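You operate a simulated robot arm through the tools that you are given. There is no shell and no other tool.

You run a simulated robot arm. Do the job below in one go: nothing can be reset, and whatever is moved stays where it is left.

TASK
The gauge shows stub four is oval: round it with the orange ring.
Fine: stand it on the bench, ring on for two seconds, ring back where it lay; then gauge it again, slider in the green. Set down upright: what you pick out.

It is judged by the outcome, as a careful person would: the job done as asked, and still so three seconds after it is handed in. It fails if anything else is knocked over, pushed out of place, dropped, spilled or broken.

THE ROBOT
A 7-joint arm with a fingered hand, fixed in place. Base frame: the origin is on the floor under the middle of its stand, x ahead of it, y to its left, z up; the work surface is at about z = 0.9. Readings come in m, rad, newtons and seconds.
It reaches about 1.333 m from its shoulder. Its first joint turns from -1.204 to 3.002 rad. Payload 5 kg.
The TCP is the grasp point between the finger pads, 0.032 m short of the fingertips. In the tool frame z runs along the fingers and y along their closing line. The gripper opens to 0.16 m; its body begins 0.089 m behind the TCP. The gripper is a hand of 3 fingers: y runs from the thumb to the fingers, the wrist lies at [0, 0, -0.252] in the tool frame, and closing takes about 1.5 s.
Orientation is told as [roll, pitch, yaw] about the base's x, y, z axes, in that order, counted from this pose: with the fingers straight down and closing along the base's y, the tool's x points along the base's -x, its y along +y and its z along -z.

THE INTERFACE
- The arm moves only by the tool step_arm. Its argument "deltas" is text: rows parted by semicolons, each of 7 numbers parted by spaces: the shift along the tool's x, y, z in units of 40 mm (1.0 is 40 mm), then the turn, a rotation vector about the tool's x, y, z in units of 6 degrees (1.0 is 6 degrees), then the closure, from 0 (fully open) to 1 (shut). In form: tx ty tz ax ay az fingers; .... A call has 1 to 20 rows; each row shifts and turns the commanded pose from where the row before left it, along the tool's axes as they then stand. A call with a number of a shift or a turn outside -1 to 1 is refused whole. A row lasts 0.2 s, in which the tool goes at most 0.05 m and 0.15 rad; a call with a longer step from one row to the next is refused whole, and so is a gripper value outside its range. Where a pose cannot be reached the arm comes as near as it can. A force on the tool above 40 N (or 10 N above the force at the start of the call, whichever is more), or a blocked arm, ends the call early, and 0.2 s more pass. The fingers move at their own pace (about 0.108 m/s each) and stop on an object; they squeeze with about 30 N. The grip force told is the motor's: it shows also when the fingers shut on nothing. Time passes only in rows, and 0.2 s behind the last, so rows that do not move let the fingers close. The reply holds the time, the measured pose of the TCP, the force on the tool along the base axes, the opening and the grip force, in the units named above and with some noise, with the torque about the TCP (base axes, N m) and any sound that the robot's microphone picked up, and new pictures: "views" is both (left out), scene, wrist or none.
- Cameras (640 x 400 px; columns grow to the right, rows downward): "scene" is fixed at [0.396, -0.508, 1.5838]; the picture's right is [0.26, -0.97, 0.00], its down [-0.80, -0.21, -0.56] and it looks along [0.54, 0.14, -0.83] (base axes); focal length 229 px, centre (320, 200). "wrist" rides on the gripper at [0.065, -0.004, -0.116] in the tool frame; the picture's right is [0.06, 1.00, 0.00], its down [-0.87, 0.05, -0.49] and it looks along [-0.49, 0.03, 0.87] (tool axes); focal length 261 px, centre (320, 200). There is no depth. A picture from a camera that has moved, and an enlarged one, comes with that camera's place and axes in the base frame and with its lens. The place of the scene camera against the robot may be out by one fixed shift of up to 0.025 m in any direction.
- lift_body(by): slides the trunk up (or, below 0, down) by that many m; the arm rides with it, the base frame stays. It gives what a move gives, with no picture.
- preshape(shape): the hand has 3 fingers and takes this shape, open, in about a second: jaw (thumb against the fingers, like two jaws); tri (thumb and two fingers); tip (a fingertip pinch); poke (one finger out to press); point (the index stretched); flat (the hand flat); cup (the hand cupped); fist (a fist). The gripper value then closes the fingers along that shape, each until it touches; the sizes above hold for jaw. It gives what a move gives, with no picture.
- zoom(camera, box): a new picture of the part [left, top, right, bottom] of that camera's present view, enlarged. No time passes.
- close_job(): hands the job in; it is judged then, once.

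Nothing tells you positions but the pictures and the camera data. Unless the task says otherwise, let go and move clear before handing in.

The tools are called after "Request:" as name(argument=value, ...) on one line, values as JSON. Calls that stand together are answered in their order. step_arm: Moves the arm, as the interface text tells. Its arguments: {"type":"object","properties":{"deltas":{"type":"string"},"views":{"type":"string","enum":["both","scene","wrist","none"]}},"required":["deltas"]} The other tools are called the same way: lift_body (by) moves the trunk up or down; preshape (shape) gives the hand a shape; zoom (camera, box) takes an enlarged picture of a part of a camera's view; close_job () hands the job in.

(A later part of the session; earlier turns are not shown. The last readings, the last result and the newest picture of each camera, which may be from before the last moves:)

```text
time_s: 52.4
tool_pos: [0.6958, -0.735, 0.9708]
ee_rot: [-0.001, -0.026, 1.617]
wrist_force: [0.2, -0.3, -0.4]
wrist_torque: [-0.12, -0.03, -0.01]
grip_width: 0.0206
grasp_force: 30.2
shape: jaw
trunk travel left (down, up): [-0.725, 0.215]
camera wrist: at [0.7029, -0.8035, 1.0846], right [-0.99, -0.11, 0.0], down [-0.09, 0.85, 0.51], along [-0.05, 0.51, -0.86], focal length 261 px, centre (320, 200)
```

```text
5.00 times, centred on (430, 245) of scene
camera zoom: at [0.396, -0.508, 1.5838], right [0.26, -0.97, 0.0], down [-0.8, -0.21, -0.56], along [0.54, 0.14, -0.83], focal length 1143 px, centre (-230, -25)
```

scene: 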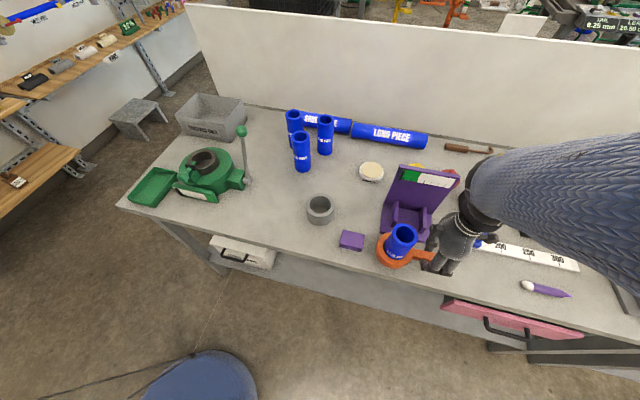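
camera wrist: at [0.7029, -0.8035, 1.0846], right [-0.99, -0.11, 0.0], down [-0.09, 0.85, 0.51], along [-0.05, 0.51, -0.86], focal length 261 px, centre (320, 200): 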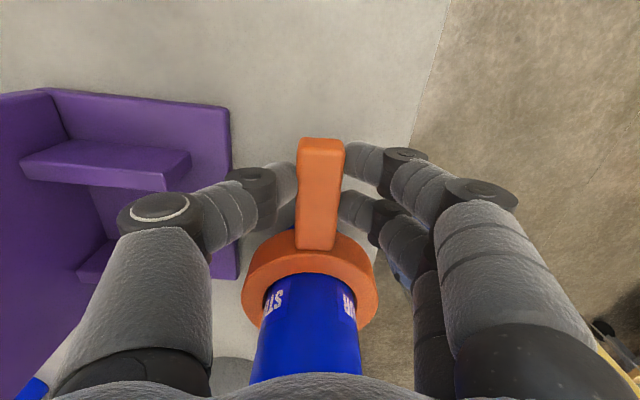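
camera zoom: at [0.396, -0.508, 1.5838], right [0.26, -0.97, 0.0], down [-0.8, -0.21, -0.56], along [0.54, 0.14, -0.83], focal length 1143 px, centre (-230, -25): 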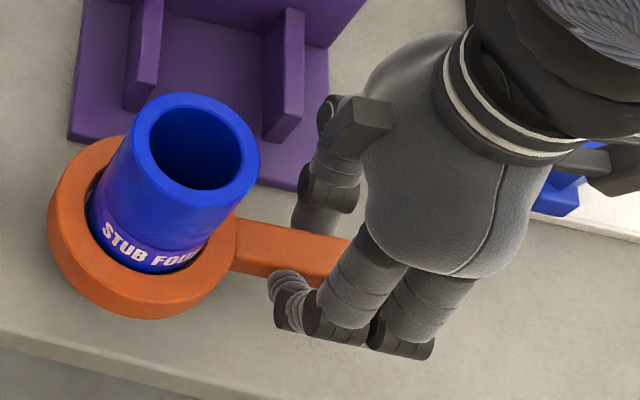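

Request:
step_arm(deltas="0.0039 0 0.15 0 0 0 1; 0.0039 0 0.15 0 0 0 1; 0.0026 0 0.1 0 0 0 1; 0 0 0 0 0 0 1; 0 0 0 0 0 0 1; 0 0 0 0 0 0 1; 0 0 0 0 0 0 1; 0 0 0 0 0 0 1; 0 0 0 0 0 0 1; 0 0 0 0 0 0 1; 0 0 0 0 0 0 1; 0 0 0 0 0 0 1; 0 0 0 0 0 0 1; 0 0 0 0 0 0 1; 0 0 0 0 0 0 1; 0 0 0 0 0 0 1; 0 0 0 0 0 0 1; 0 0 0 0 0 0 1; 0 0 0 0 0 0 1; 0 0 0 0 0 0 1", views="both")

Request:
zoom(camera="scene", box=[380, 205, 480, 285])

```text
time_s: 56.6
tool_pos: [0.6943, -0.7356, 0.9554]
ee_rot: [0.001, -0.025, 1.618]
wrist_force: [0.2, 0.2, -0.4]
wrist_torque: [-0.06, 0.01, -0.03]
grip_width: 0.0201
grasp_force: 29.9
shape: jaw
trunk travel left (down, up): [-0.725, 0.215]
camera wrist: at [0.7031, -0.8036, 1.0688], right [-0.99, -0.11, 0.0], down [-0.09, 0.85, 0.51], along [-0.05, 0.51, -0.86], focal length 261 px, centre (320, 200)
```

scene: 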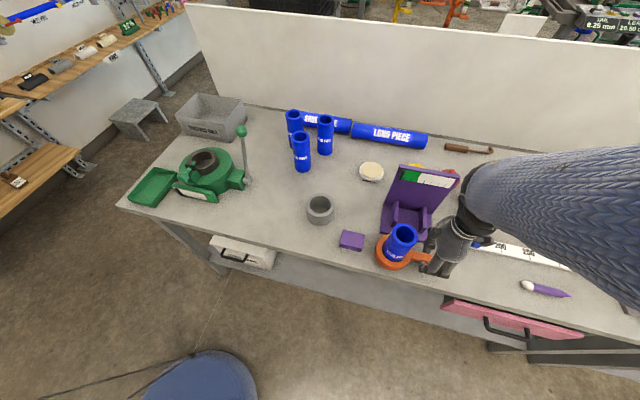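
wrist: 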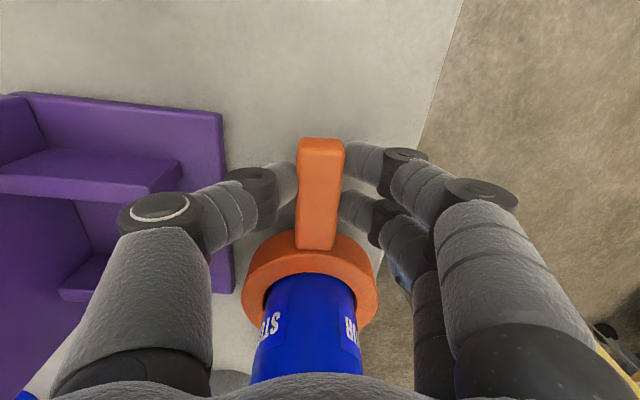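

```text
5.00 times, centred on (430, 245) of scene
camera zoom: at [0.396, -0.508, 1.5838], right [0.26, -0.97, 0.0], down [-0.8, -0.21, -0.56], along [0.54, 0.14, -0.83], focal length 1143 px, centre (-230, -25)
```

zoom: 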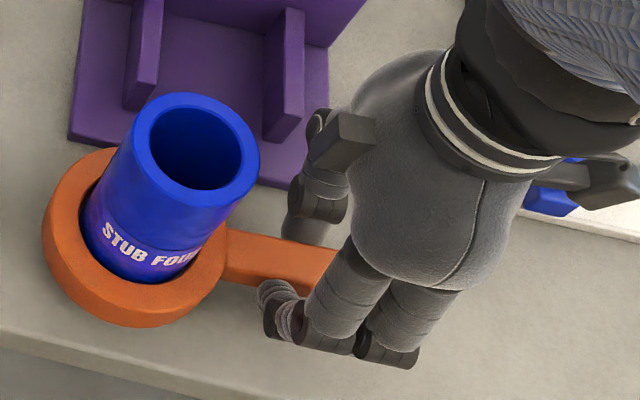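

The ring has been on the stub for well over two seconds without touching anything. I'll lift it straight up off the stub.

Request:
step_arm(deltas="-0.0039 0 -0.15 0 0 0 1; -0.0065 0 -0.25 0 0 0 1; -0.0065 0 -0.25 0 0 0 1; -0.0065 0 -0.25 0 0 0 1; -0.0065 0 -0.25 0 0 0 1; -0.0065 0 -0.25 0 0 0 1; -0.0065 0 -0.25 0 0 0 1; -0.0065 0 -0.25 0 0 0 1; 0 0 0 0 0 0 1; 0 0 0 0 0 0 1", views="wrist")

Request:
zoom(camera="scene", box=[380, 205, 480, 285])

```text
time_s: 58.8
tool_pos: [0.6949, -0.7343, 1.0314]
ee_rot: [-0.001, -0.026, 1.617]
wrist_force: [0.7, 0.1, -1.9]
wrist_torque: [-0.11, 0.0, -0.02]
grip_width: 0.0204
grasp_force: 30.1
shape: jaw
trunk travel left (down, up): [-0.725, 0.215]
camera wrist: at [0.7028, -0.8032, 1.1453], right [-0.99, -0.11, 0.0], down [-0.09, 0.85, 0.51], along [-0.05, 0.51, -0.86], focal length 261 px, centre (320, 200)
```

wrist: 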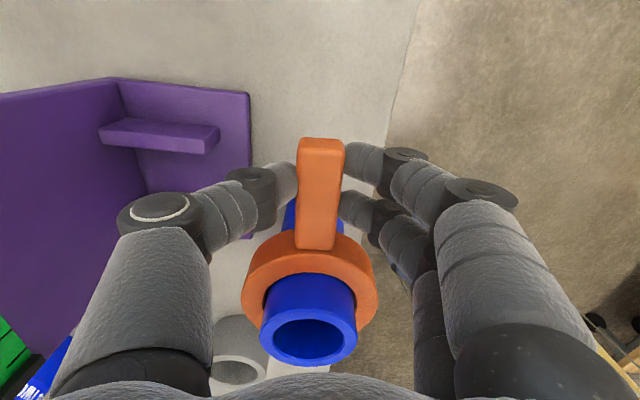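

```text
5.00 times, centred on (430, 245) of scene
camera zoom: at [0.396, -0.508, 1.5838], right [0.26, -0.97, 0.0], down [-0.8, -0.21, -0.56], along [0.54, 0.14, -0.83], focal length 1143 px, centre (-230, -25)
```

zoom: 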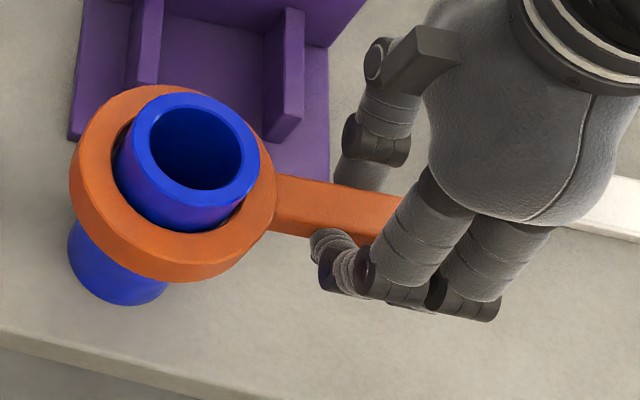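

Request:
step_arm(deltas="-0.0078 0 -0.3 0 0 0 1; -0.0078 0 -0.3 0 0 0 1; -0.0078 0 -0.3 0 0 0 1; -0.0078 0 -0.3 0 0 0 1; -0.0078 0 -0.3 0 0 0 1; -0.0078 0 -0.3 0 0 0 1; -0.0078 0 -0.3 0 0 0 1; -0.0078 0 -0.3 0 0 0 1; 0 0 0 0 0 0 1; 0 0 0 0 0 0 1", views="both")

Request:
zoom(camera="scene", box=[370, 190, 480, 280])

```text
time_s: 61.0
tool_pos: [0.6945, -0.7355, 1.1264]
ee_rot: [0.001, -0.027, 1.618]
wrist_force: [-0.2, 0.1, -0.8]
wrist_torque: [-0.12, -0.02, 0.03]
grip_width: 0.0205
grasp_force: 30.2
shape: jaw
trunk travel left (down, up): [-0.725, 0.215]
camera wrist: at [0.7024, -0.8035, 1.241], right [-0.99, -0.11, 0.0], down [-0.09, 0.85, 0.51], along [-0.05, 0.51, -0.86], focal length 261 px, centre (320, 200)
```

scene: 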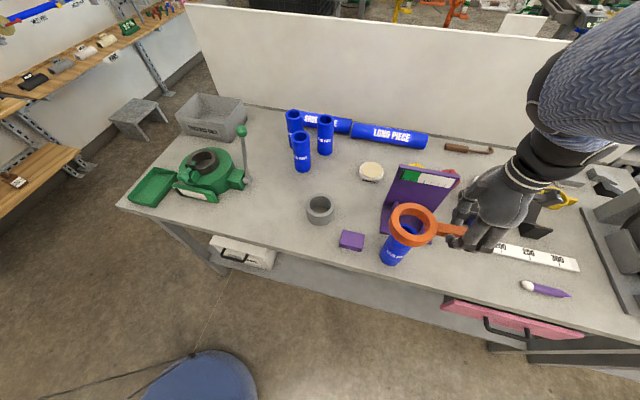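
wrist: 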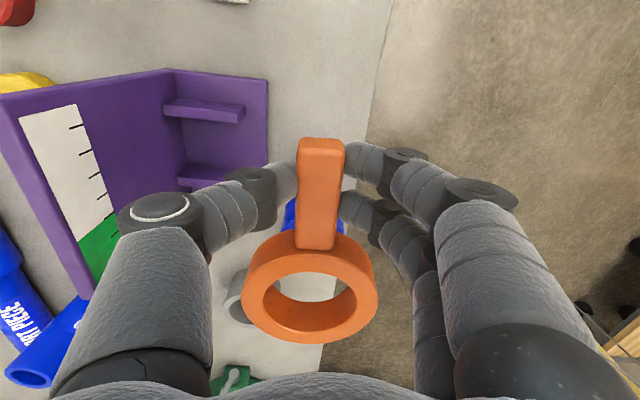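

```text
4.44 times, centred on (425, 235) of scene
camera zoom: at [0.396, -0.508, 1.5838], right [0.26, -0.97, 0.0], down [-0.8, -0.21, -0.56], along [0.54, 0.14, -0.83], focal length 1016 px, centre (-147, 44)
```

zoom: 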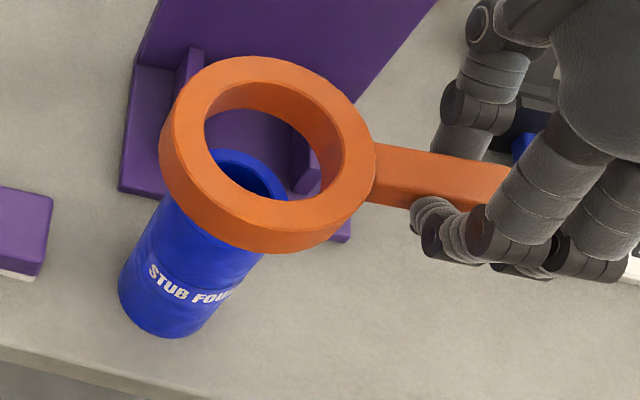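

The ring is off and the stub still stands. I'll carry the ring back above the spot where it lay.

Request:
step_arm(deltas="0.5 0 0 0 0 0 1; 0.9 0 0 0 0 0 1; 0.9 -0.026 0 0 0 0 1; 0.9 0 0 0 0 0 1; 0.9 0 0 0 0 0 1; 0.7 0 0 0 0 0 1; 0.39 0 0 0 0 0 1; 0 0 0 0 0 0 1; 0.026 0 1 0 0 0 1; 0.026 0 1 0 0 0 1; 0.026 0 1 0 0 0 1; 0.021 0 0.8 0 0 0 1; 0 0 0 0 0 0 1; 0 0 0 0 0 0 1", views="both")

Request:
zoom(camera="scene", box=[440, 210, 600, 320])

```text
time_s: 64.0
tool_pos: [0.7068, -0.9434, 0.9682]
ee_rot: [-0.001, -0.027, 1.616]
wrist_force: [0.9, 0.4, -0.6]
wrist_torque: [-0.11, 0.02, -0.02]
grip_width: 0.0204
grasp_force: 30.3
shape: jaw
trunk travel left (down, up): [-0.725, 0.215]
camera wrist: at [0.7135, -1.0116, 1.0823], right [-0.99, -0.11, 0.0], down [-0.09, 0.85, 0.51], along [-0.05, 0.51, -0.86], focal length 261 px, centre (320, 200)
```

scene: 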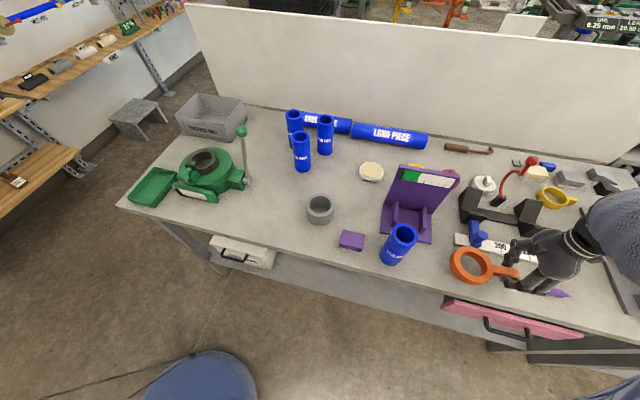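
wrist: 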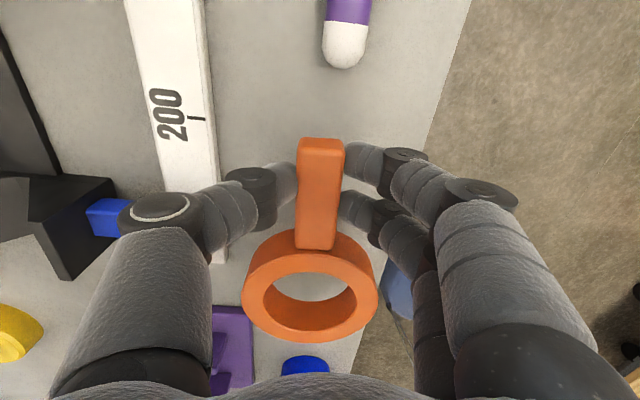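

```text
3.64 times, centred on (520, 265) of scene
camera zoom: at [0.396, -0.508, 1.5838], right [0.26, -0.97, 0.0], down [-0.8, -0.21, -0.56], along [0.54, 0.14, -0.83], focal length 831 px, centre (-407, -36)
```

zoom: 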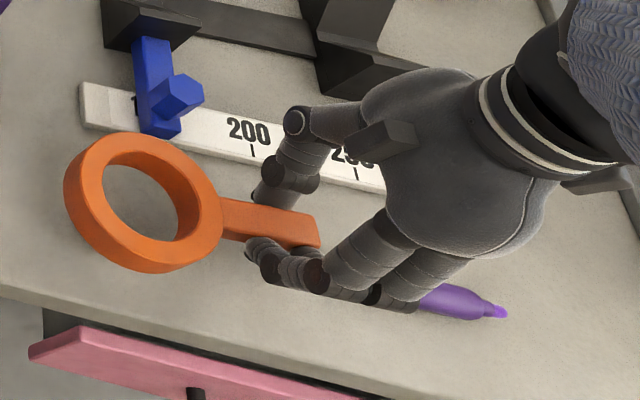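

Back over its original spot. Now lowering gently to the bench.

Request:
step_arm(deltas="0.0104 0 0.4 0 0 0 1; 0.005 0 0.2 0 0 0 1; 0 0 0 0 0 0 1; 0 0 0 0 0 0 1", views="none")

Request:
step_arm(deltas="0 0 0.04 0 0 0 1; 0 0 0.03 0 0 0 1; 0 0 0 0 0 0 1", views="none")

```text
time_s: 65.0
tool_pos: [0.7056, -0.9432, 0.9462]
ee_rot: [0.0, -0.025, 1.618]
wrist_force: [-0.1, 0.6, -0.6]
wrist_torque: [-0.09, 0.02, 0.02]
grip_width: 0.0205
grasp_force: 29.9
shape: jaw
trunk travel left (down, up): [-0.725, 0.215]
```

```text
time_s: 65.8
tool_pos: [0.7061, -0.9423, 0.9434]
ee_rot: [0.0, -0.026, 1.618]
wrist_force: [0.5, -0.3, -1.3]
wrist_torque: [-0.07, -0.01, -0.01]
grip_width: 0.0201
grasp_force: 29.6
shape: jaw
trunk travel left (down, up): [-0.725, 0.215]
```

Request:
step_arm(deltas="0 0 0.04 0 0 0 1; 0 0 0.03 0 0 0 1; 0 0 0 0 0 0 1", views="wrist")

Request:
zoom(camera="scene", box=[440, 210, 600, 320])

```text
time_s: 66.6
tool_pos: [0.7047, -0.9431, 0.9393]
ee_rot: [0.0, -0.026, 1.616]
wrist_force: [0.2, 0.2, -2.0]
wrist_torque: [-0.12, 0.0, -0.01]
grip_width: 0.0205
grasp_force: 30.1
shape: jaw
trunk travel left (down, up): [-0.725, 0.215]
camera wrist: at [0.7134, -1.0105, 1.0538], right [-0.99, -0.11, 0.0], down [-0.09, 0.85, 0.51], along [-0.05, 0.51, -0.86], focal length 261 px, centre (320, 200)
```

wrist: 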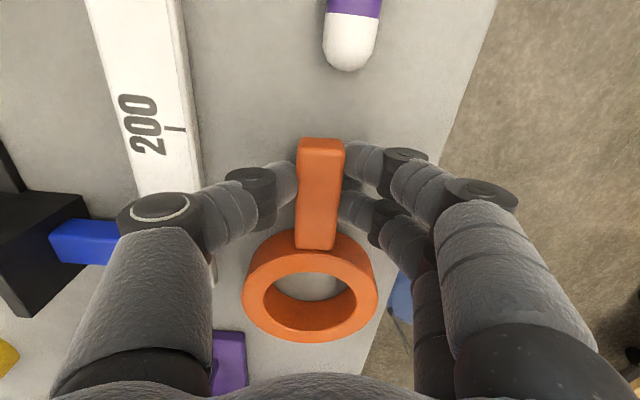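

```text
3.64 times, centred on (520, 265) of scene
camera zoom: at [0.396, -0.508, 1.5838], right [0.26, -0.97, 0.0], down [-0.8, -0.21, -0.56], along [0.54, 0.14, -0.83], focal length 831 px, centre (-407, -36)
```

zoom: 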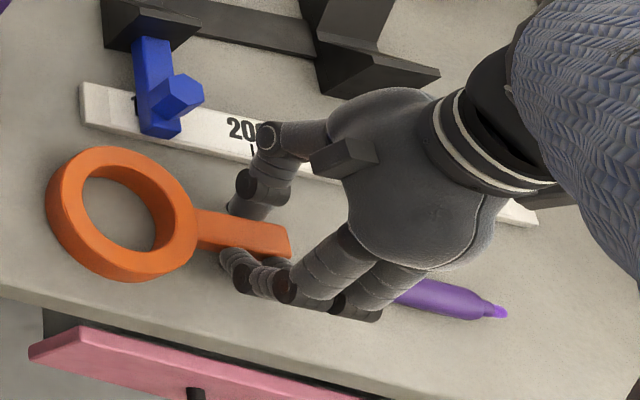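

It's almost in exactly its original place and still a hair above the bench. A few more small steps down.

Request:
step_arm(deltas="0 0 0.03 0 0 0 1; 0 0 0 0 0 0 1", views="none")

Request:
step_arm(deltas="0 0 0.03 0 0 0 1; 0 0 0 0 0 0 1", views="none")

```text
time_s: 67.2
tool_pos: [0.7063, -0.9416, 0.9388]
ee_rot: [0.002, -0.025, 1.617]
wrist_force: [-0.1, 0.5, -1.6]
wrist_torque: [-0.11, 0.0, -0.02]
grip_width: 0.0201
grasp_force: 29.8
shape: jaw
trunk travel left (down, up): [-0.725, 0.215]
```

```text
time_s: 67.8
tool_pos: [0.7066, -0.9417, 0.9384]
ee_rot: [-0.001, -0.026, 1.618]
wrist_force: [-0.3, -0.1, -2.1]
wrist_torque: [-0.09, 0.0, -0.01]
grip_width: 0.0205
grasp_force: 29.9
shape: jaw
trunk travel left (down, up): [-0.725, 0.215]
```

Request:
step_arm(deltas="0 0 0.03 0 0 0 1; 0 0 0 0 0 0 1", views="none")

Request:
step_arm(deltas="0 0 0.025 0 0 0 1; 0 0 0 0 0 0 1", views="wrist")

Request:
zoom(camera="scene", box=[440, 230, 520, 290])

```text
time_s: 68.4
tool_pos: [0.7057, -0.9422, 0.9359]
ee_rot: [0.001, -0.027, 1.617]
wrist_force: [0.5, -0.2, 1.7]
wrist_torque: [0.0, 0.05, 0.0]
grip_width: 0.0206
grasp_force: 30.3
shape: jaw
trunk travel left (down, up): [-0.725, 0.215]
```

```text
time_s: 69.0
tool_pos: [0.7076, -0.942, 0.9369]
ee_rot: [-0.001, -0.027, 1.619]
wrist_force: [-0.8, -1.8, 2.9]
wrist_torque: [0.03, -0.01, -0.03]
grip_width: 0.0205
grasp_force: 30.3
shape: jaw
trunk travel left (down, up): [-0.725, 0.215]
camera wrist: at [0.7133, -1.0106, 1.0498], right [-0.99, -0.11, 0.0], down [-0.09, 0.85, 0.51], along [-0.05, 0.51, -0.86], focal length 261 px, centre (320, 200)
```

wrist: 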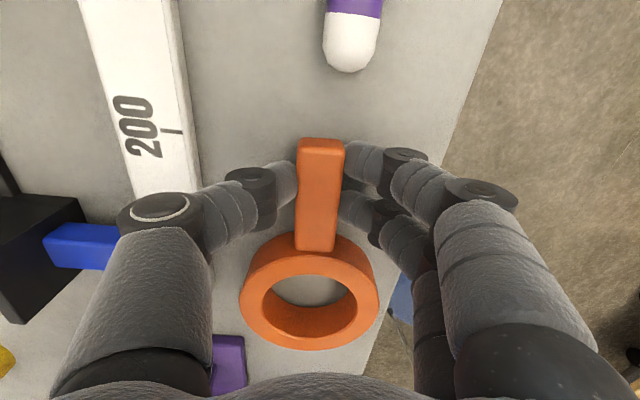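

```text
6.67 times, centred on (480, 260) of scene
camera zoom: at [0.396, -0.508, 1.5838], right [0.26, -0.97, 0.0], down [-0.8, -0.21, -0.56], along [0.54, 0.14, -0.83], focal length 1524 px, centre (-747, -200)
```

zoom: 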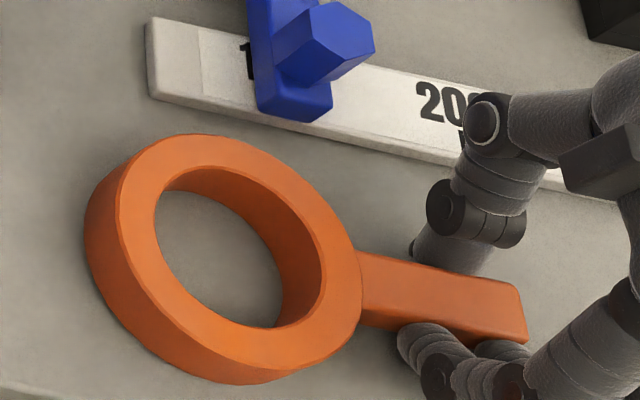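

The ring is on the bench in its original place. I'll open the fingers just enough and withdraw straight up.

Request:
step_arm(deltas="0 0 0 0 0 0 0.85; 0 0 0 0 0 0 0.75; 0 0 0 0 0 0 0.66; 0 0 0 0 0 0 0.62; 0 0 0 0 0 0 0.62; 0 0 -0.3 0 0 0 0.62; 0 0 -0.6 0 0 0 0.62; 0 0 -1 0 0 0 0.62; 0 0 -1 0 0 0 0.62; 0 0 -1 0 0 0 0.62; 0 0 -1 0 0 0 0.62; 0 0 -1 0 0 0 0.5; 0 0 -1 0 0 0 0.2; 0 0 -1 0 0 0 0; 0 0 0 0 0 0 0; 0 0 0 0 0 0 0", views="both")

Request:
zoom(camera="scene", box=[430, 210, 590, 310])

Request:
zoom(camera="scene", box=[360, 140, 480, 270])

```text
time_s: 72.4
tool_pos: [0.7054, -0.9507, 1.253]
ee_rot: [0.0, -0.027, 1.618]
wrist_force: [-1.2, -0.2, 0.8]
wrist_torque: [-0.01, 0.01, 0.01]
grip_width: 0.1596
grasp_force: 0.0
shape: jaw
trunk travel left (down, up): [-0.725, 0.215]
camera wrist: at [0.7136, -1.0183, 1.366], right [-0.99, -0.11, 0.0], down [-0.09, 0.85, 0.51], along [-0.05, 0.51, -0.86], focal length 261 px, centre (320, 200)
```

scene: 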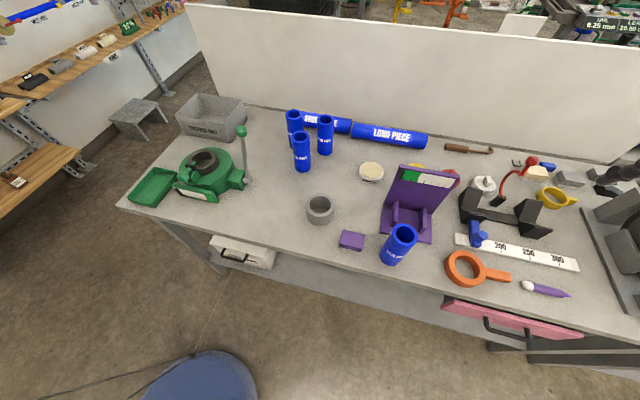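
wrist: 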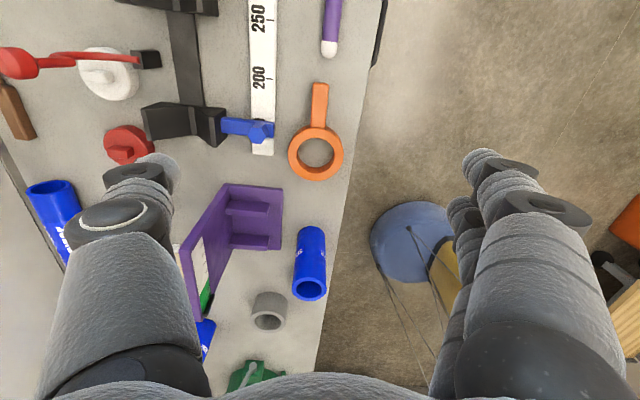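

```text
4.00 times, centred on (510, 260) of scene
camera zoom: at [0.396, -0.508, 1.5838], right [0.26, -0.97, 0.0], down [-0.8, -0.21, -0.56], along [0.54, 0.14, -0.83], focal length 914 px, centre (-440, -40)
```

zoom: 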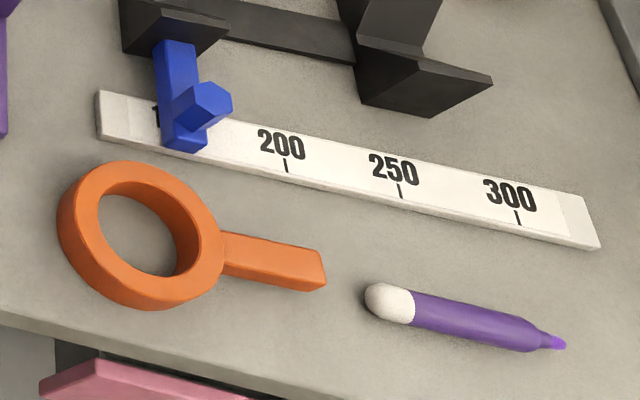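

```text
3.08 times, centred on (420, 205) of scene
camera zoom: at [0.396, -0.508, 1.5838], right [0.26, -0.97, 0.0], down [-0.8, -0.21, -0.56], along [0.54, 0.14, -0.83], focal length 703 px, centre (12, 185)
```

zoom: 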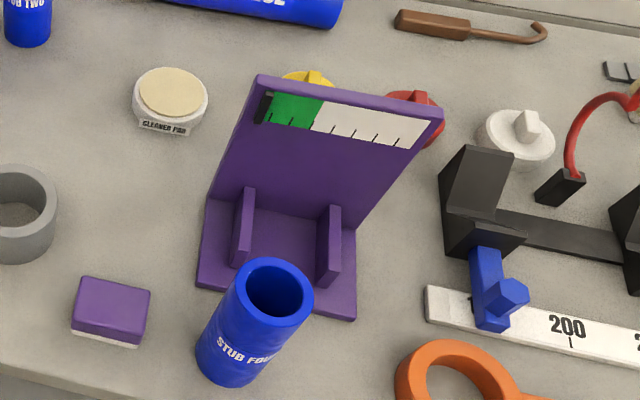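

The ring is back where it lay, to within a mm or two. Next I'll bring the hand back in front of the stub, undo the tilt and yaw, and turn horizontal again.

Request:
step_arm(deltas="0 0 0 0 0.25 0 0.1; -0.9875 0.391 0 0 0 0 0.2; -0.9875 0.391 0 0 0 0 0.2; -0.9875 0.391 0 0 0 0 0.2; -0.9875 0.391 0 0 0 0 0.2; -0.9875 0.391 0 0 0 0 0.2; -0.9875 0.391 0 0 0 0 0.2; -0.9875 0.391 0 0 0 0 0.2; -0.9875 0.391 0 0 0 0 0.2; 0 0 0 0 0 0 0.2", views="none")

Request:
step_arm(deltas="0 0 0 0 0 1 0.2; 0 0 0 0 0 1 0.2; 0 0 0 0 0 1 0.2; 0 0 0 0 0 1 0.2; 0 0 0 0 0 1 0.2; 0 0 0 0 0 1 0.2; 0 0 0 0 0 1 0.2; 0 0 0 0 0 1 0.2; 0 0 0 0 0 1 0.2; 0 0 0 0 0 1 0.2; 0 0 0 0 0 1 0.2; 0 0 0 0 0 1 0.2; 0 0 0 0 0 1 0.2; 0 0 0 0 0 1 0.2; 0 0 0 0 0 1 0.2; 0 0 0 0 0 0.45 0.2; 0 0 0 0 0 0 0.2; 0 0 0 0 0 0 0.2", views="both")

Request:
zoom(camera="wrist", box=[240, 100, 400, 300])

```text
time_s: 74.6
tool_pos: [0.5671, -0.641, 1.25]
ee_rot: [0.0, 0.001, 1.617]
wrist_force: [-0.3, -0.2, 0.2]
wrist_torque: [0.02, 0.01, 0.01]
grip_width: 0.1285
grasp_force: 0.1
shape: jaw
trunk travel left (down, up): [-0.725, 0.215]
```

```text
time_s: 78.4
tool_pos: [0.5671, -0.6404, 1.2521]
ee_rot: [-0.001, -0.001, -0.003]
wrist_force: [0.5, -0.5, -0.9]
wrist_torque: [0.02, -0.05, 0.0]
grip_width: 0.1282
grasp_force: 0.0
shape: jaw
trunk travel left (down, up): [-0.725, 0.215]
camera wrist: at [0.5018, -0.6448, 1.3671], right [-0.06, 1.0, 0.0], down [0.87, 0.05, 0.49], along [0.49, 0.03, -0.87], focal length 261 px, centre (320, 200)
```

scene: 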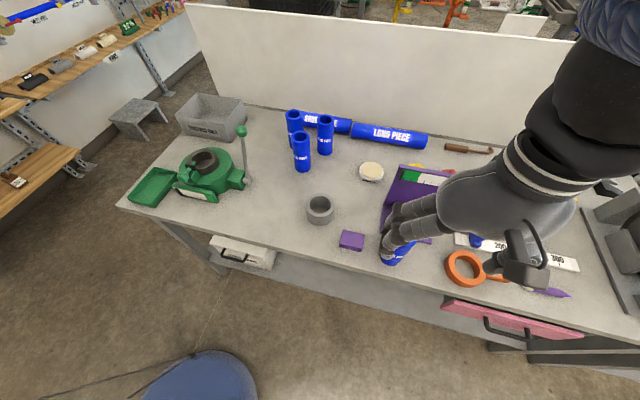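
wrist: 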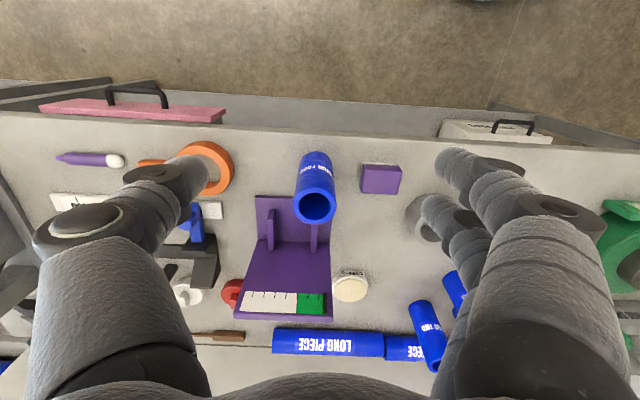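

```text
2.00 times, centred on (320, 200) of wrist
camera zoom: at [0.5018, -0.6448, 1.3671], right [-0.06, 1.0, 0.0], down [0.87, 0.05, 0.49], along [0.49, 0.03, -0.87], focal length 521 px, centre (320, 200)
```

zoom: 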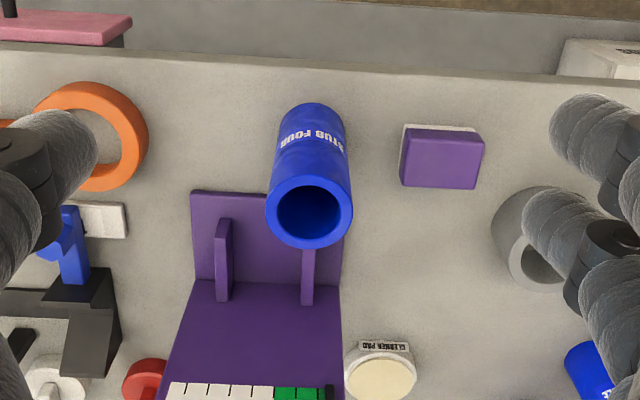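

The stub is undisturbed. I'll turn the hand horizontal again and lower it in front of the stub.

Request:
step_arm(deltas="0 0 0 0 -1 0 0.2; 0 0 0 0 -1 0 0.2; 0 0 0 0 -1 0 0.2; 0 0 0 0 -1 0 0.2; 0 0 0 0 -1 0 0.2; 0 0 0 0 -1 0 0.2; 0 0 0 0 -1 0 0.2; 0 0 0 0 -1 0 0.2; 0 0 0 0 -1 0 0.2; 0 0 0 0 -1 0 0.2; 0 0 0 0 -1 0 0.2; 0 0 0 0 -1 0 0.2; 0 0 0 0 -1 0 0.2; 0 0 0 0 -1 0 0.2; 0 0 0 0 -1 0 0.2; 0 0 0 0 0 0 0.2; 0 0 0 0 0 0 0.2", views="none")

Request:
step_arm(deltas="1 0 0 0 0 0 0.2; 1 0 0 0 0 0 0.2; 1 0 0 0 0 0 0.2; 1 0 0 0 0 0 0.2; 1 0 0 0 0 0 0.2; 1 0 0 0 0 0 0.2; 0.2 0 0 0 0 0 0.2; 0 0 0 0 0 0 0.2; 0 0 0 0 0 0 0.2", views="both")

Request:
zoom(camera="wrist", box=[240, 0, 400, 180])

```text
time_s: 82.0
tool_pos: [0.5665, -0.6414, 1.2516]
ee_rot: [2.264, -1.57, -2.27]
wrist_force: [-0.5, 0.3, 0.2]
wrist_torque: [0.01, 0.0, -0.02]
grip_width: 0.1283
grasp_force: 0.0
shape: jaw
trunk travel left (down, up): [-0.725, 0.215]
```

```text
time_s: 84.0
tool_pos: [0.5663, -0.641, 1.0029]
ee_rot: [3.032, -1.571, -3.031]
wrist_force: [-0.1, -0.3, -1.1]
wrist_torque: [-0.02, -0.02, 0.01]
grip_width: 0.1283
grasp_force: 0.1
shape: jaw
trunk travel left (down, up): [-0.725, 0.215]
camera wrist: at [0.4513, -0.6447, 0.938], right [0.0, 1.0, -0.06], down [-0.49, 0.05, 0.87], along [0.87, 0.03, 0.49], focal length 261 px, centre (320, 200)
```

scene: 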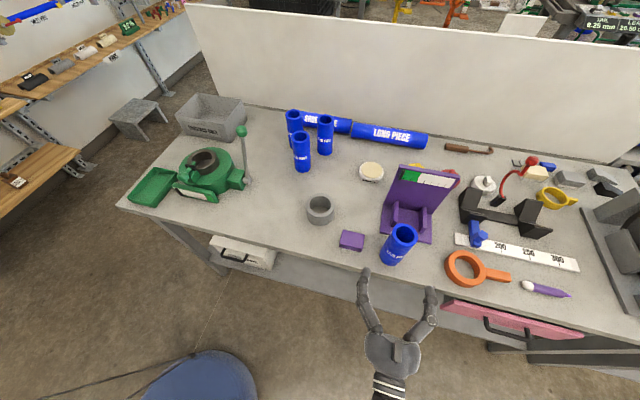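
wrist: 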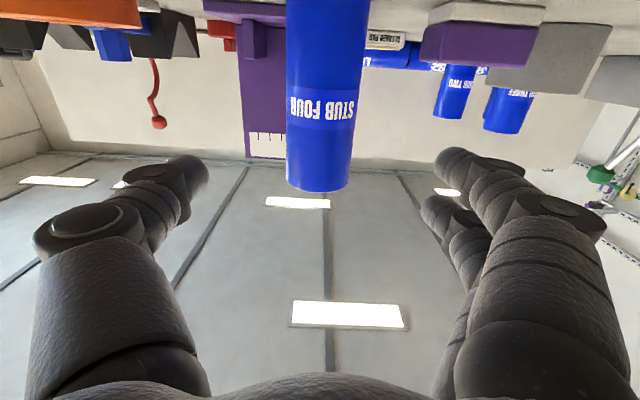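

```text
2.22 times, centred on (320, 90) of wrist
camera zoom: at [0.4513, -0.6447, 0.938], right [0.0, 1.0, -0.06], down [-0.49, 0.05, 0.87], along [0.87, 0.03, 0.49], focal length 579 px, centre (320, 444)
```

zoom: 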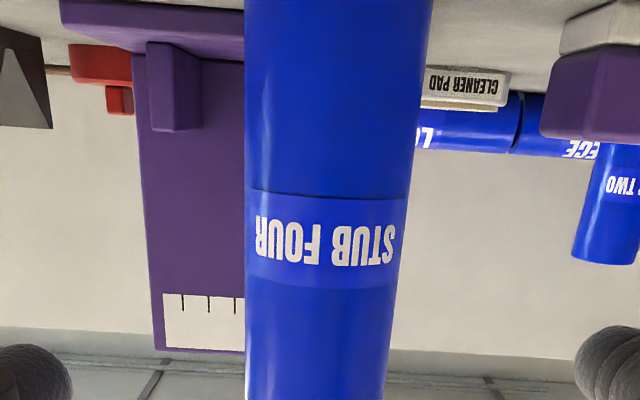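

The stub is still at y≈-0.640 and upright. Advancing to the same grip position as before.

Request:
step_arm(deltas="0 0 0.8 0 0 0 0.2; 0 0 0.8 0 0 0 0.2; 0 0 0.7 0 0 0 0.2; 0 0 0.45 0 0 0 0.2; 0 0 0 0 0 0 0.2; 0 0 0 0 0 0 0.2", views="both")

Request:
zoom(camera="wrist", box=[200, 0, 440, 300])

Request:
zoom(camera="scene", box=[370, 200, 450, 270])

```text
time_s: 85.4
tool_pos: [0.6776, -0.6405, 1.0048]
ee_rot: [1.943, -1.571, -1.943]
wrist_force: [-0.2, -0.3, -0.2]
wrist_torque: [0.0, 0.0, 0.01]
grip_width: 0.128
grasp_force: 0.1
shape: jaw
trunk travel left (down, up): [-0.725, 0.215]
camera wrist: at [0.5615, -0.6449, 0.9381], right [0.0, 1.0, -0.06], down [-0.49, 0.05, 0.87], along [0.87, 0.03, 0.49], focal length 261 px, centre (320, 200)
```

scene: 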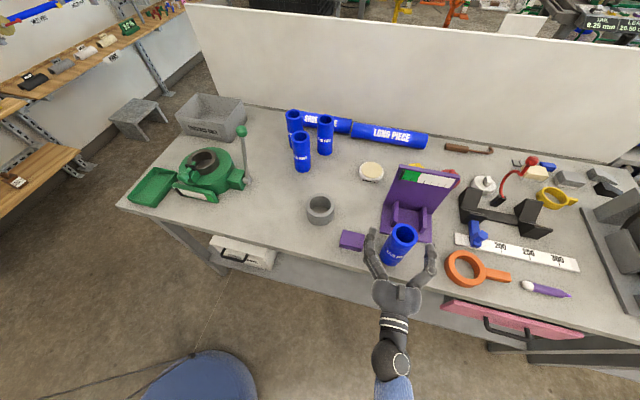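
wrist: 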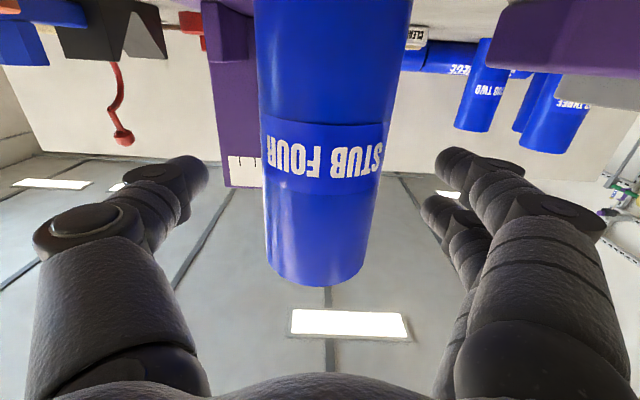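

```text
1.33 times, centred on (320, 150) of wrist
camera zoom: at [0.5615, -0.6449, 0.9381], right [0.0, 1.0, -0.06], down [-0.49, 0.05, 0.87], along [0.87, 0.03, 0.49], focal length 348 px, centre (320, 267)
```

zoom: 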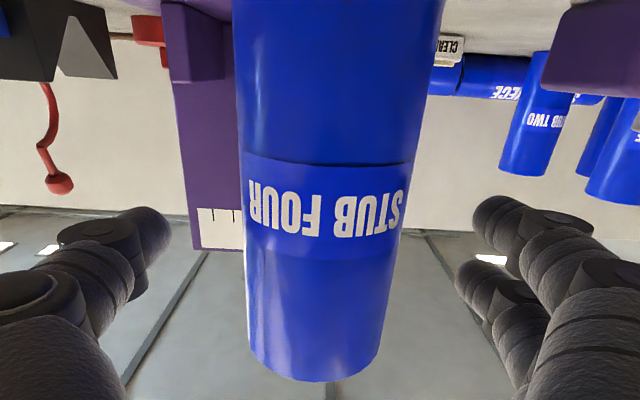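

```text
5.71 times, centred on (410, 235) of scene
camera zoom: at [0.396, -0.508, 1.5838], right [0.26, -0.97, 0.0], down [-0.8, -0.21, -0.56], along [0.54, 0.14, -0.83], focal length 1306 px, centre (-194, 0)
```

zoom: 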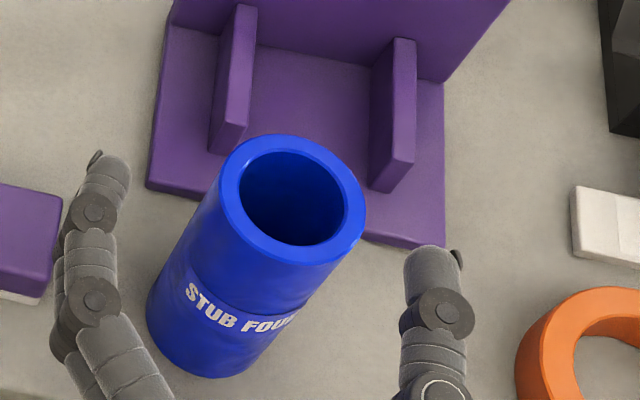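

The pose matches the earlier one. Closing on the stub and lifting it slightly.

Request:
step_arm(deltas="0 0 0 0 0 0 0.45; 0 0 0 0 0 0 0.5; 0 0 0 0 0 0 0.6; 0 0 0 0 0 0 0.8; 0 0 0 0 0 0 1; 0 0 0 0 0 0 1; 0 0 0 0 0 0 1; 0 0 0 0 0 0 1", views="wrist")

Request:
step_arm(deltas="-0.3 0 0 0 0 0 1; -0.6 0 0 0 0 0 1; -0.8 0 0 0 0 0 1; -0.65 0 0 0 0 0 1; 0 0 0 0 0 0 1; 0 0 0 0 0 0 1", views="both")

Request:
zoom(camera="wrist", box=[200, 0, 440, 300])

Request:
zoom(camera="scene", box=[370, 180, 470, 270])

```text
time_s: 87.2
tool_pos: [0.6761, -0.6402, 1.0038]
ee_rot: [2.501, -1.571, -2.501]
wrist_force: [-0.4, 0.5, -0.1]
wrist_torque: [-0.05, -0.01, 0.0]
grip_width: 0.0553
grasp_force: 30.0
shape: jaw
trunk travel left (down, up): [-0.725, 0.215]
camera wrist: at [0.5613, -0.645, 0.9383], right [0.0, 1.0, -0.06], down [-0.49, 0.05, 0.87], along [0.87, 0.03, 0.49], focal length 261 px, centre (320, 200)
```

wrist: 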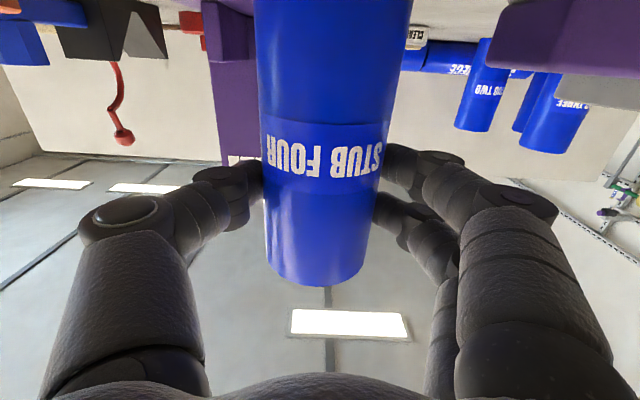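

```text
time_s: 88.6
tool_pos: [0.6763, -0.6402, 1.0976]
ee_rot: [1.726, -1.572, -1.728]
wrist_force: [-0.1, 1.1, -2.6]
wrist_torque: [-0.02, 0.0, 0.01]
grip_width: 0.0555
grasp_force: 29.8
shape: jaw
trunk travel left (down, up): [-0.725, 0.215]
camera wrist: at [0.5613, -0.6447, 1.0327], right [0.0, 1.0, -0.06], down [-0.49, 0.05, 0.87], along [0.87, 0.03, 0.49], focal length 261 px, centre (320, 200)
```

scene: 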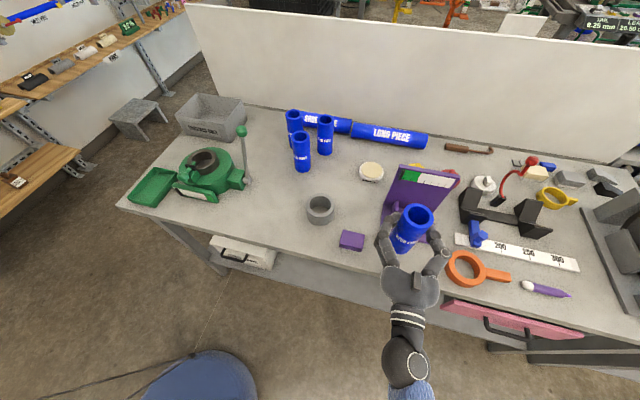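
wrist: 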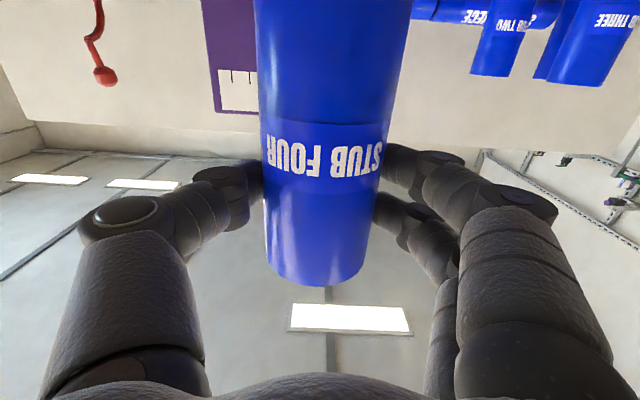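

```text
1.33 times, centred on (320, 150) of wrist
camera zoom: at [0.5613, -0.6447, 1.0327], right [0.0, 1.0, -0.06], down [-0.49, 0.05, 0.87], along [0.87, 0.03, 0.49], focal length 348 px, centre (320, 267)
```

zoom: 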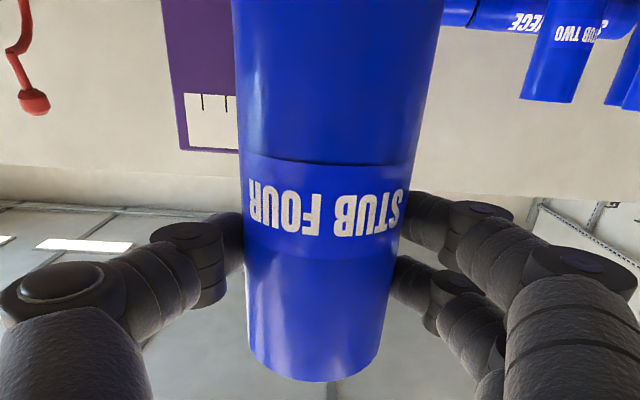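

```text
4.44 times, centred on (420, 225) of scene
camera zoom: at [0.396, -0.508, 1.5838], right [0.26, -0.97, 0.0], down [-0.8, -0.21, -0.56], along [0.54, 0.14, -0.83], focal length 1016 px, centre (-124, 89)
```

zoom: 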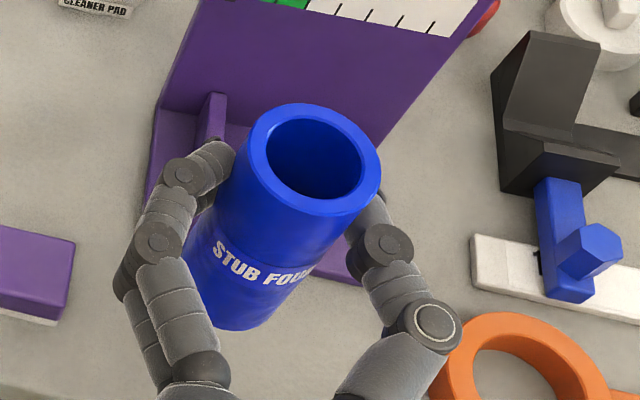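

The stub is held exactly as before. I'll carry it back over the gauge along the same path in reverse.

Request:
step_arm(deltas="0 -0.5 0.3 0 0 0 1; 0 -0.5 0.6 0 0 0 1; 0 0 0.9 0 0 0 1; 0 0 0.8 0 0 0 1; 0 0 0.5 0 0 0 1; 0 0 0.25 0 0 0 1; 0 0 0 0 0 0 1; 0 0 0 0 0 0 1; 0 0 0 0 0 0 1", views="both")

Request:
zoom(camera="scene", box=[360, 140, 500, 250])

Request:
zoom(camera="wrist", box=[160, 0, 480, 200])

```text
time_s: 90.6
tool_pos: [0.8103, -0.6816, 1.0973]
ee_rot: [1.823, -1.571, -1.823]
wrist_force: [-0.1, -0.1, -1.3]
wrist_torque: [0.05, 0.02, 0.02]
grip_width: 0.0556
grasp_force: 30.4
shape: jaw
trunk travel left (down, up): [-0.725, 0.215]
camera wrist: at [0.6954, -0.6852, 1.0321], right [0.0, 1.0, -0.06], down [-0.49, 0.05, 0.87], along [0.87, 0.03, 0.49], focal length 261 px, centre (320, 200)
```

scene: 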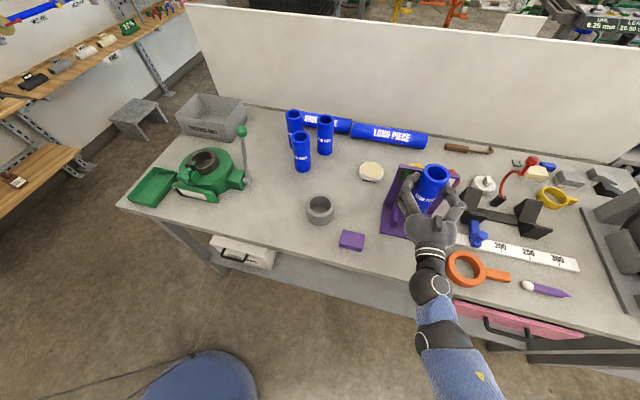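
wrist: 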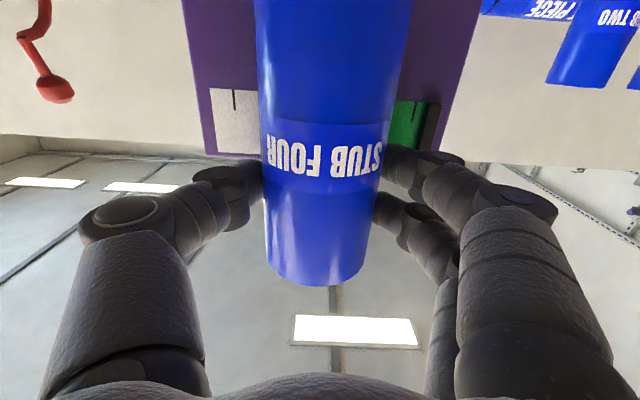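

```text
3.64 times, centred on (430, 195) of scene
camera zoom: at [0.396, -0.508, 1.5838], right [0.26, -0.97, 0.0], down [-0.8, -0.21, -0.56], along [0.54, 0.14, -0.83], focal length 831 px, centre (-80, 218)
```

zoom: 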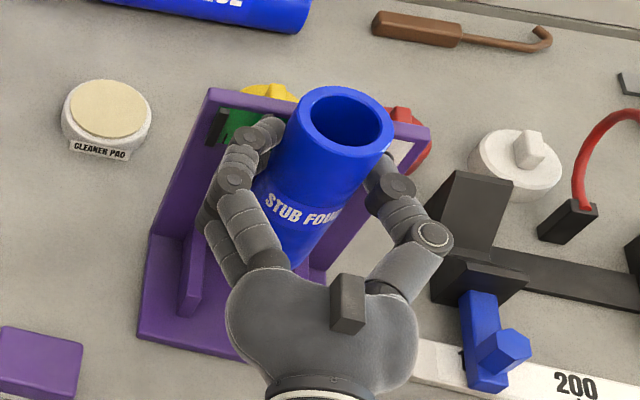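

```text
2.00 times, centred on (320, 100) of wrist
camera zoom: at [0.6954, -0.6852, 1.0321], right [0.0, 1.0, -0.06], down [-0.49, 0.05, 0.87], along [0.87, 0.03, 0.49], focal length 521 px, centre (320, 400)
```

zoom: 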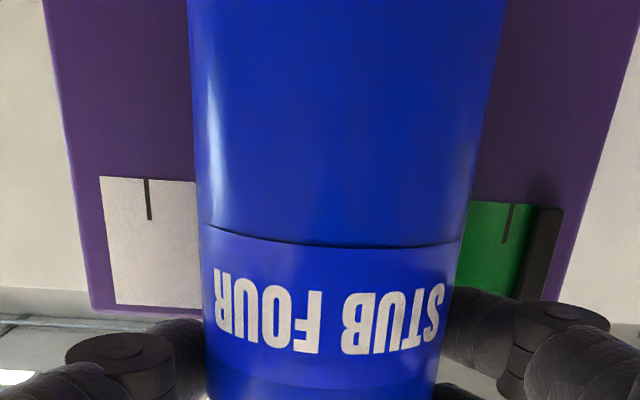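

The picture matches the one taken just after I first lifted the stub out, so it is aligned. Lowering it slowly into the gauge.

Request:
step_arm(deltas="0.3 0 0 0 0 0 1; 0.35 0 0 0 0 0 1; 0.3 0 0 0 0 0 1; 0.15 0 0 0 0 0 1; 0.1 0 0 0 0 0 1; 0.1 0 0 0 0 0 1; 0.1 0 0 0 0 0 1; 0.1 0 0 0 0 0 1; 0 0 0 0 0 0 1; 0 0 0 0 0 0 1", views="both")

Request:
zoom(camera="scene", box=[360, 140, 500, 250])

```text
time_s: 92.8
tool_pos: [0.8119, -0.6802, 1.038]
ee_rot: [1.293, -1.571, -1.292]
wrist_force: [-0.6, 0.7, -1.3]
wrist_torque: [0.02, 0.0, -0.01]
grip_width: 0.0554
grasp_force: 29.7
shape: jaw
trunk travel left (down, up): [-0.725, 0.215]
camera wrist: at [0.6952, -0.685, 0.9723], right [0.0, 1.0, -0.06], down [-0.49, 0.05, 0.87], along [0.87, 0.03, 0.49], focal length 261 px, centre (320, 200)
```

scene: 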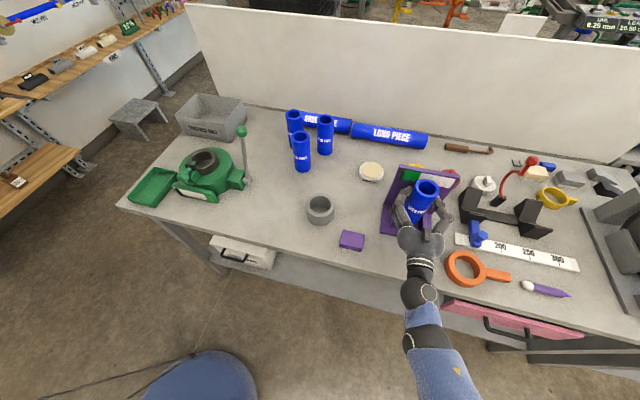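
wrist: 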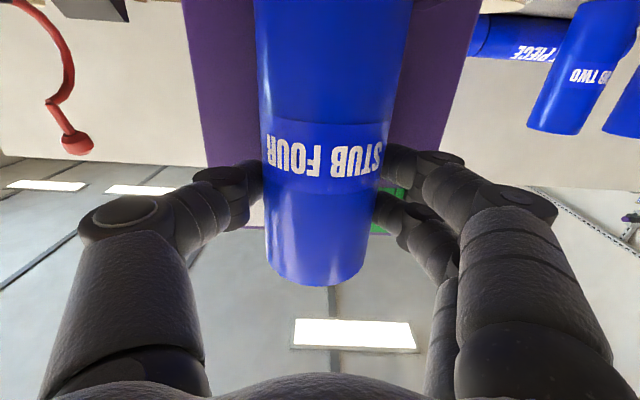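

```text
3.64 times, centred on (430, 195) of scene
camera zoom: at [0.396, -0.508, 1.5838], right [0.26, -0.97, 0.0], down [-0.8, -0.21, -0.56], along [0.54, 0.14, -0.83], focal length 831 px, centre (-80, 218)
```

zoom: 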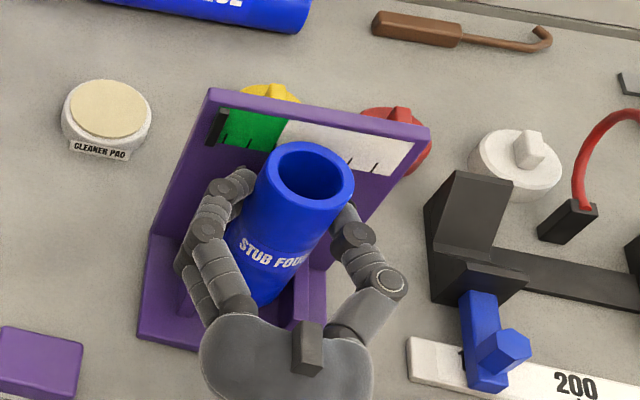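

It has slid between the cheeks without contact. Down the last ~20 mm in small steps.

Request:
step_arm(deltas="0.1 0 0 0 0 0 1; 0.1 0 0 0 0 0 1; 0.1 0 0 0 0 0 1; 0.1 0 0 0 0 0 1; 0 0 0 0 0 0 1", views="none")

Request:
step_arm(deltas="0.04 0 0 0 0 0 1; 0.04 0 0 0 0 0 1; 0 0 0 0 0 0 1", views="scene")

Request:
zoom(camera="scene", box=[360, 140, 500, 250])

```text
time_s: 94.0
tool_pos: [0.8108, -0.6805, 1.0217]
ee_rot: [1.604, -1.571, -1.604]
wrist_force: [0.4, -0.4, -2.7]
wrist_torque: [-0.04, 0.03, 0.0]
grip_width: 0.0555
grasp_force: 30.3
shape: jaw
trunk travel left (down, up): [-0.725, 0.215]
```

```text
time_s: 94.8
tool_pos: [0.8101, -0.6807, 1.0178]
ee_rot: [2.248, -1.571, -2.25]
wrist_force: [0.0, -0.1, -2.0]
wrist_torque: [-0.02, 0.05, 0.0]
grip_width: 0.0557
grasp_force: 29.0
shape: jaw
trunk travel left (down, up): [-0.725, 0.215]
```

scene: 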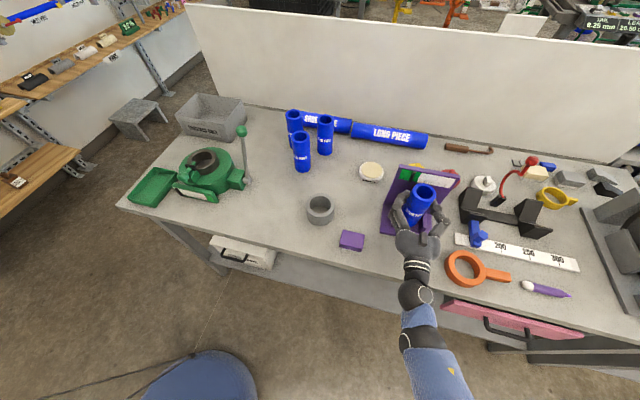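

```text
3.64 times, centred on (430, 195) of scene
camera zoom: at [0.396, -0.508, 1.5838], right [0.26, -0.97, 0.0], down [-0.8, -0.21, -0.56], along [0.54, 0.14, -0.83], focal length 831 px, centre (-80, 218)
```

zoom: 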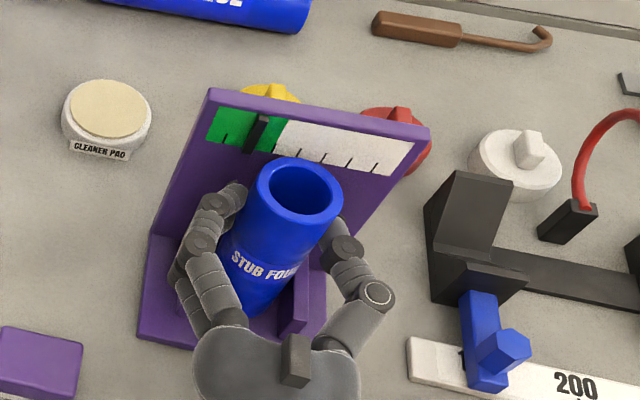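

The slider has already come up into the green. I'll lower the last mm until the stub rests on the gauge plate.

Request:
step_arm(deltas="0.03 0 0 0 0 0 1; 0.03 0 0 0 0 0 1; 0 0 0 0 0 0 1", views="none")

```text
time_s: 95.6
tool_pos: [0.81, -0.6806, 1.016]
ee_rot: [0.565, -1.57, -0.568]
wrist_force: [0.1, -0.4, -2.3]
wrist_torque: [0.0, 0.04, -0.01]
grip_width: 0.0554
grasp_force: 30.5
shape: jaw
trunk travel left (down, up): [-0.725, 0.215]
```

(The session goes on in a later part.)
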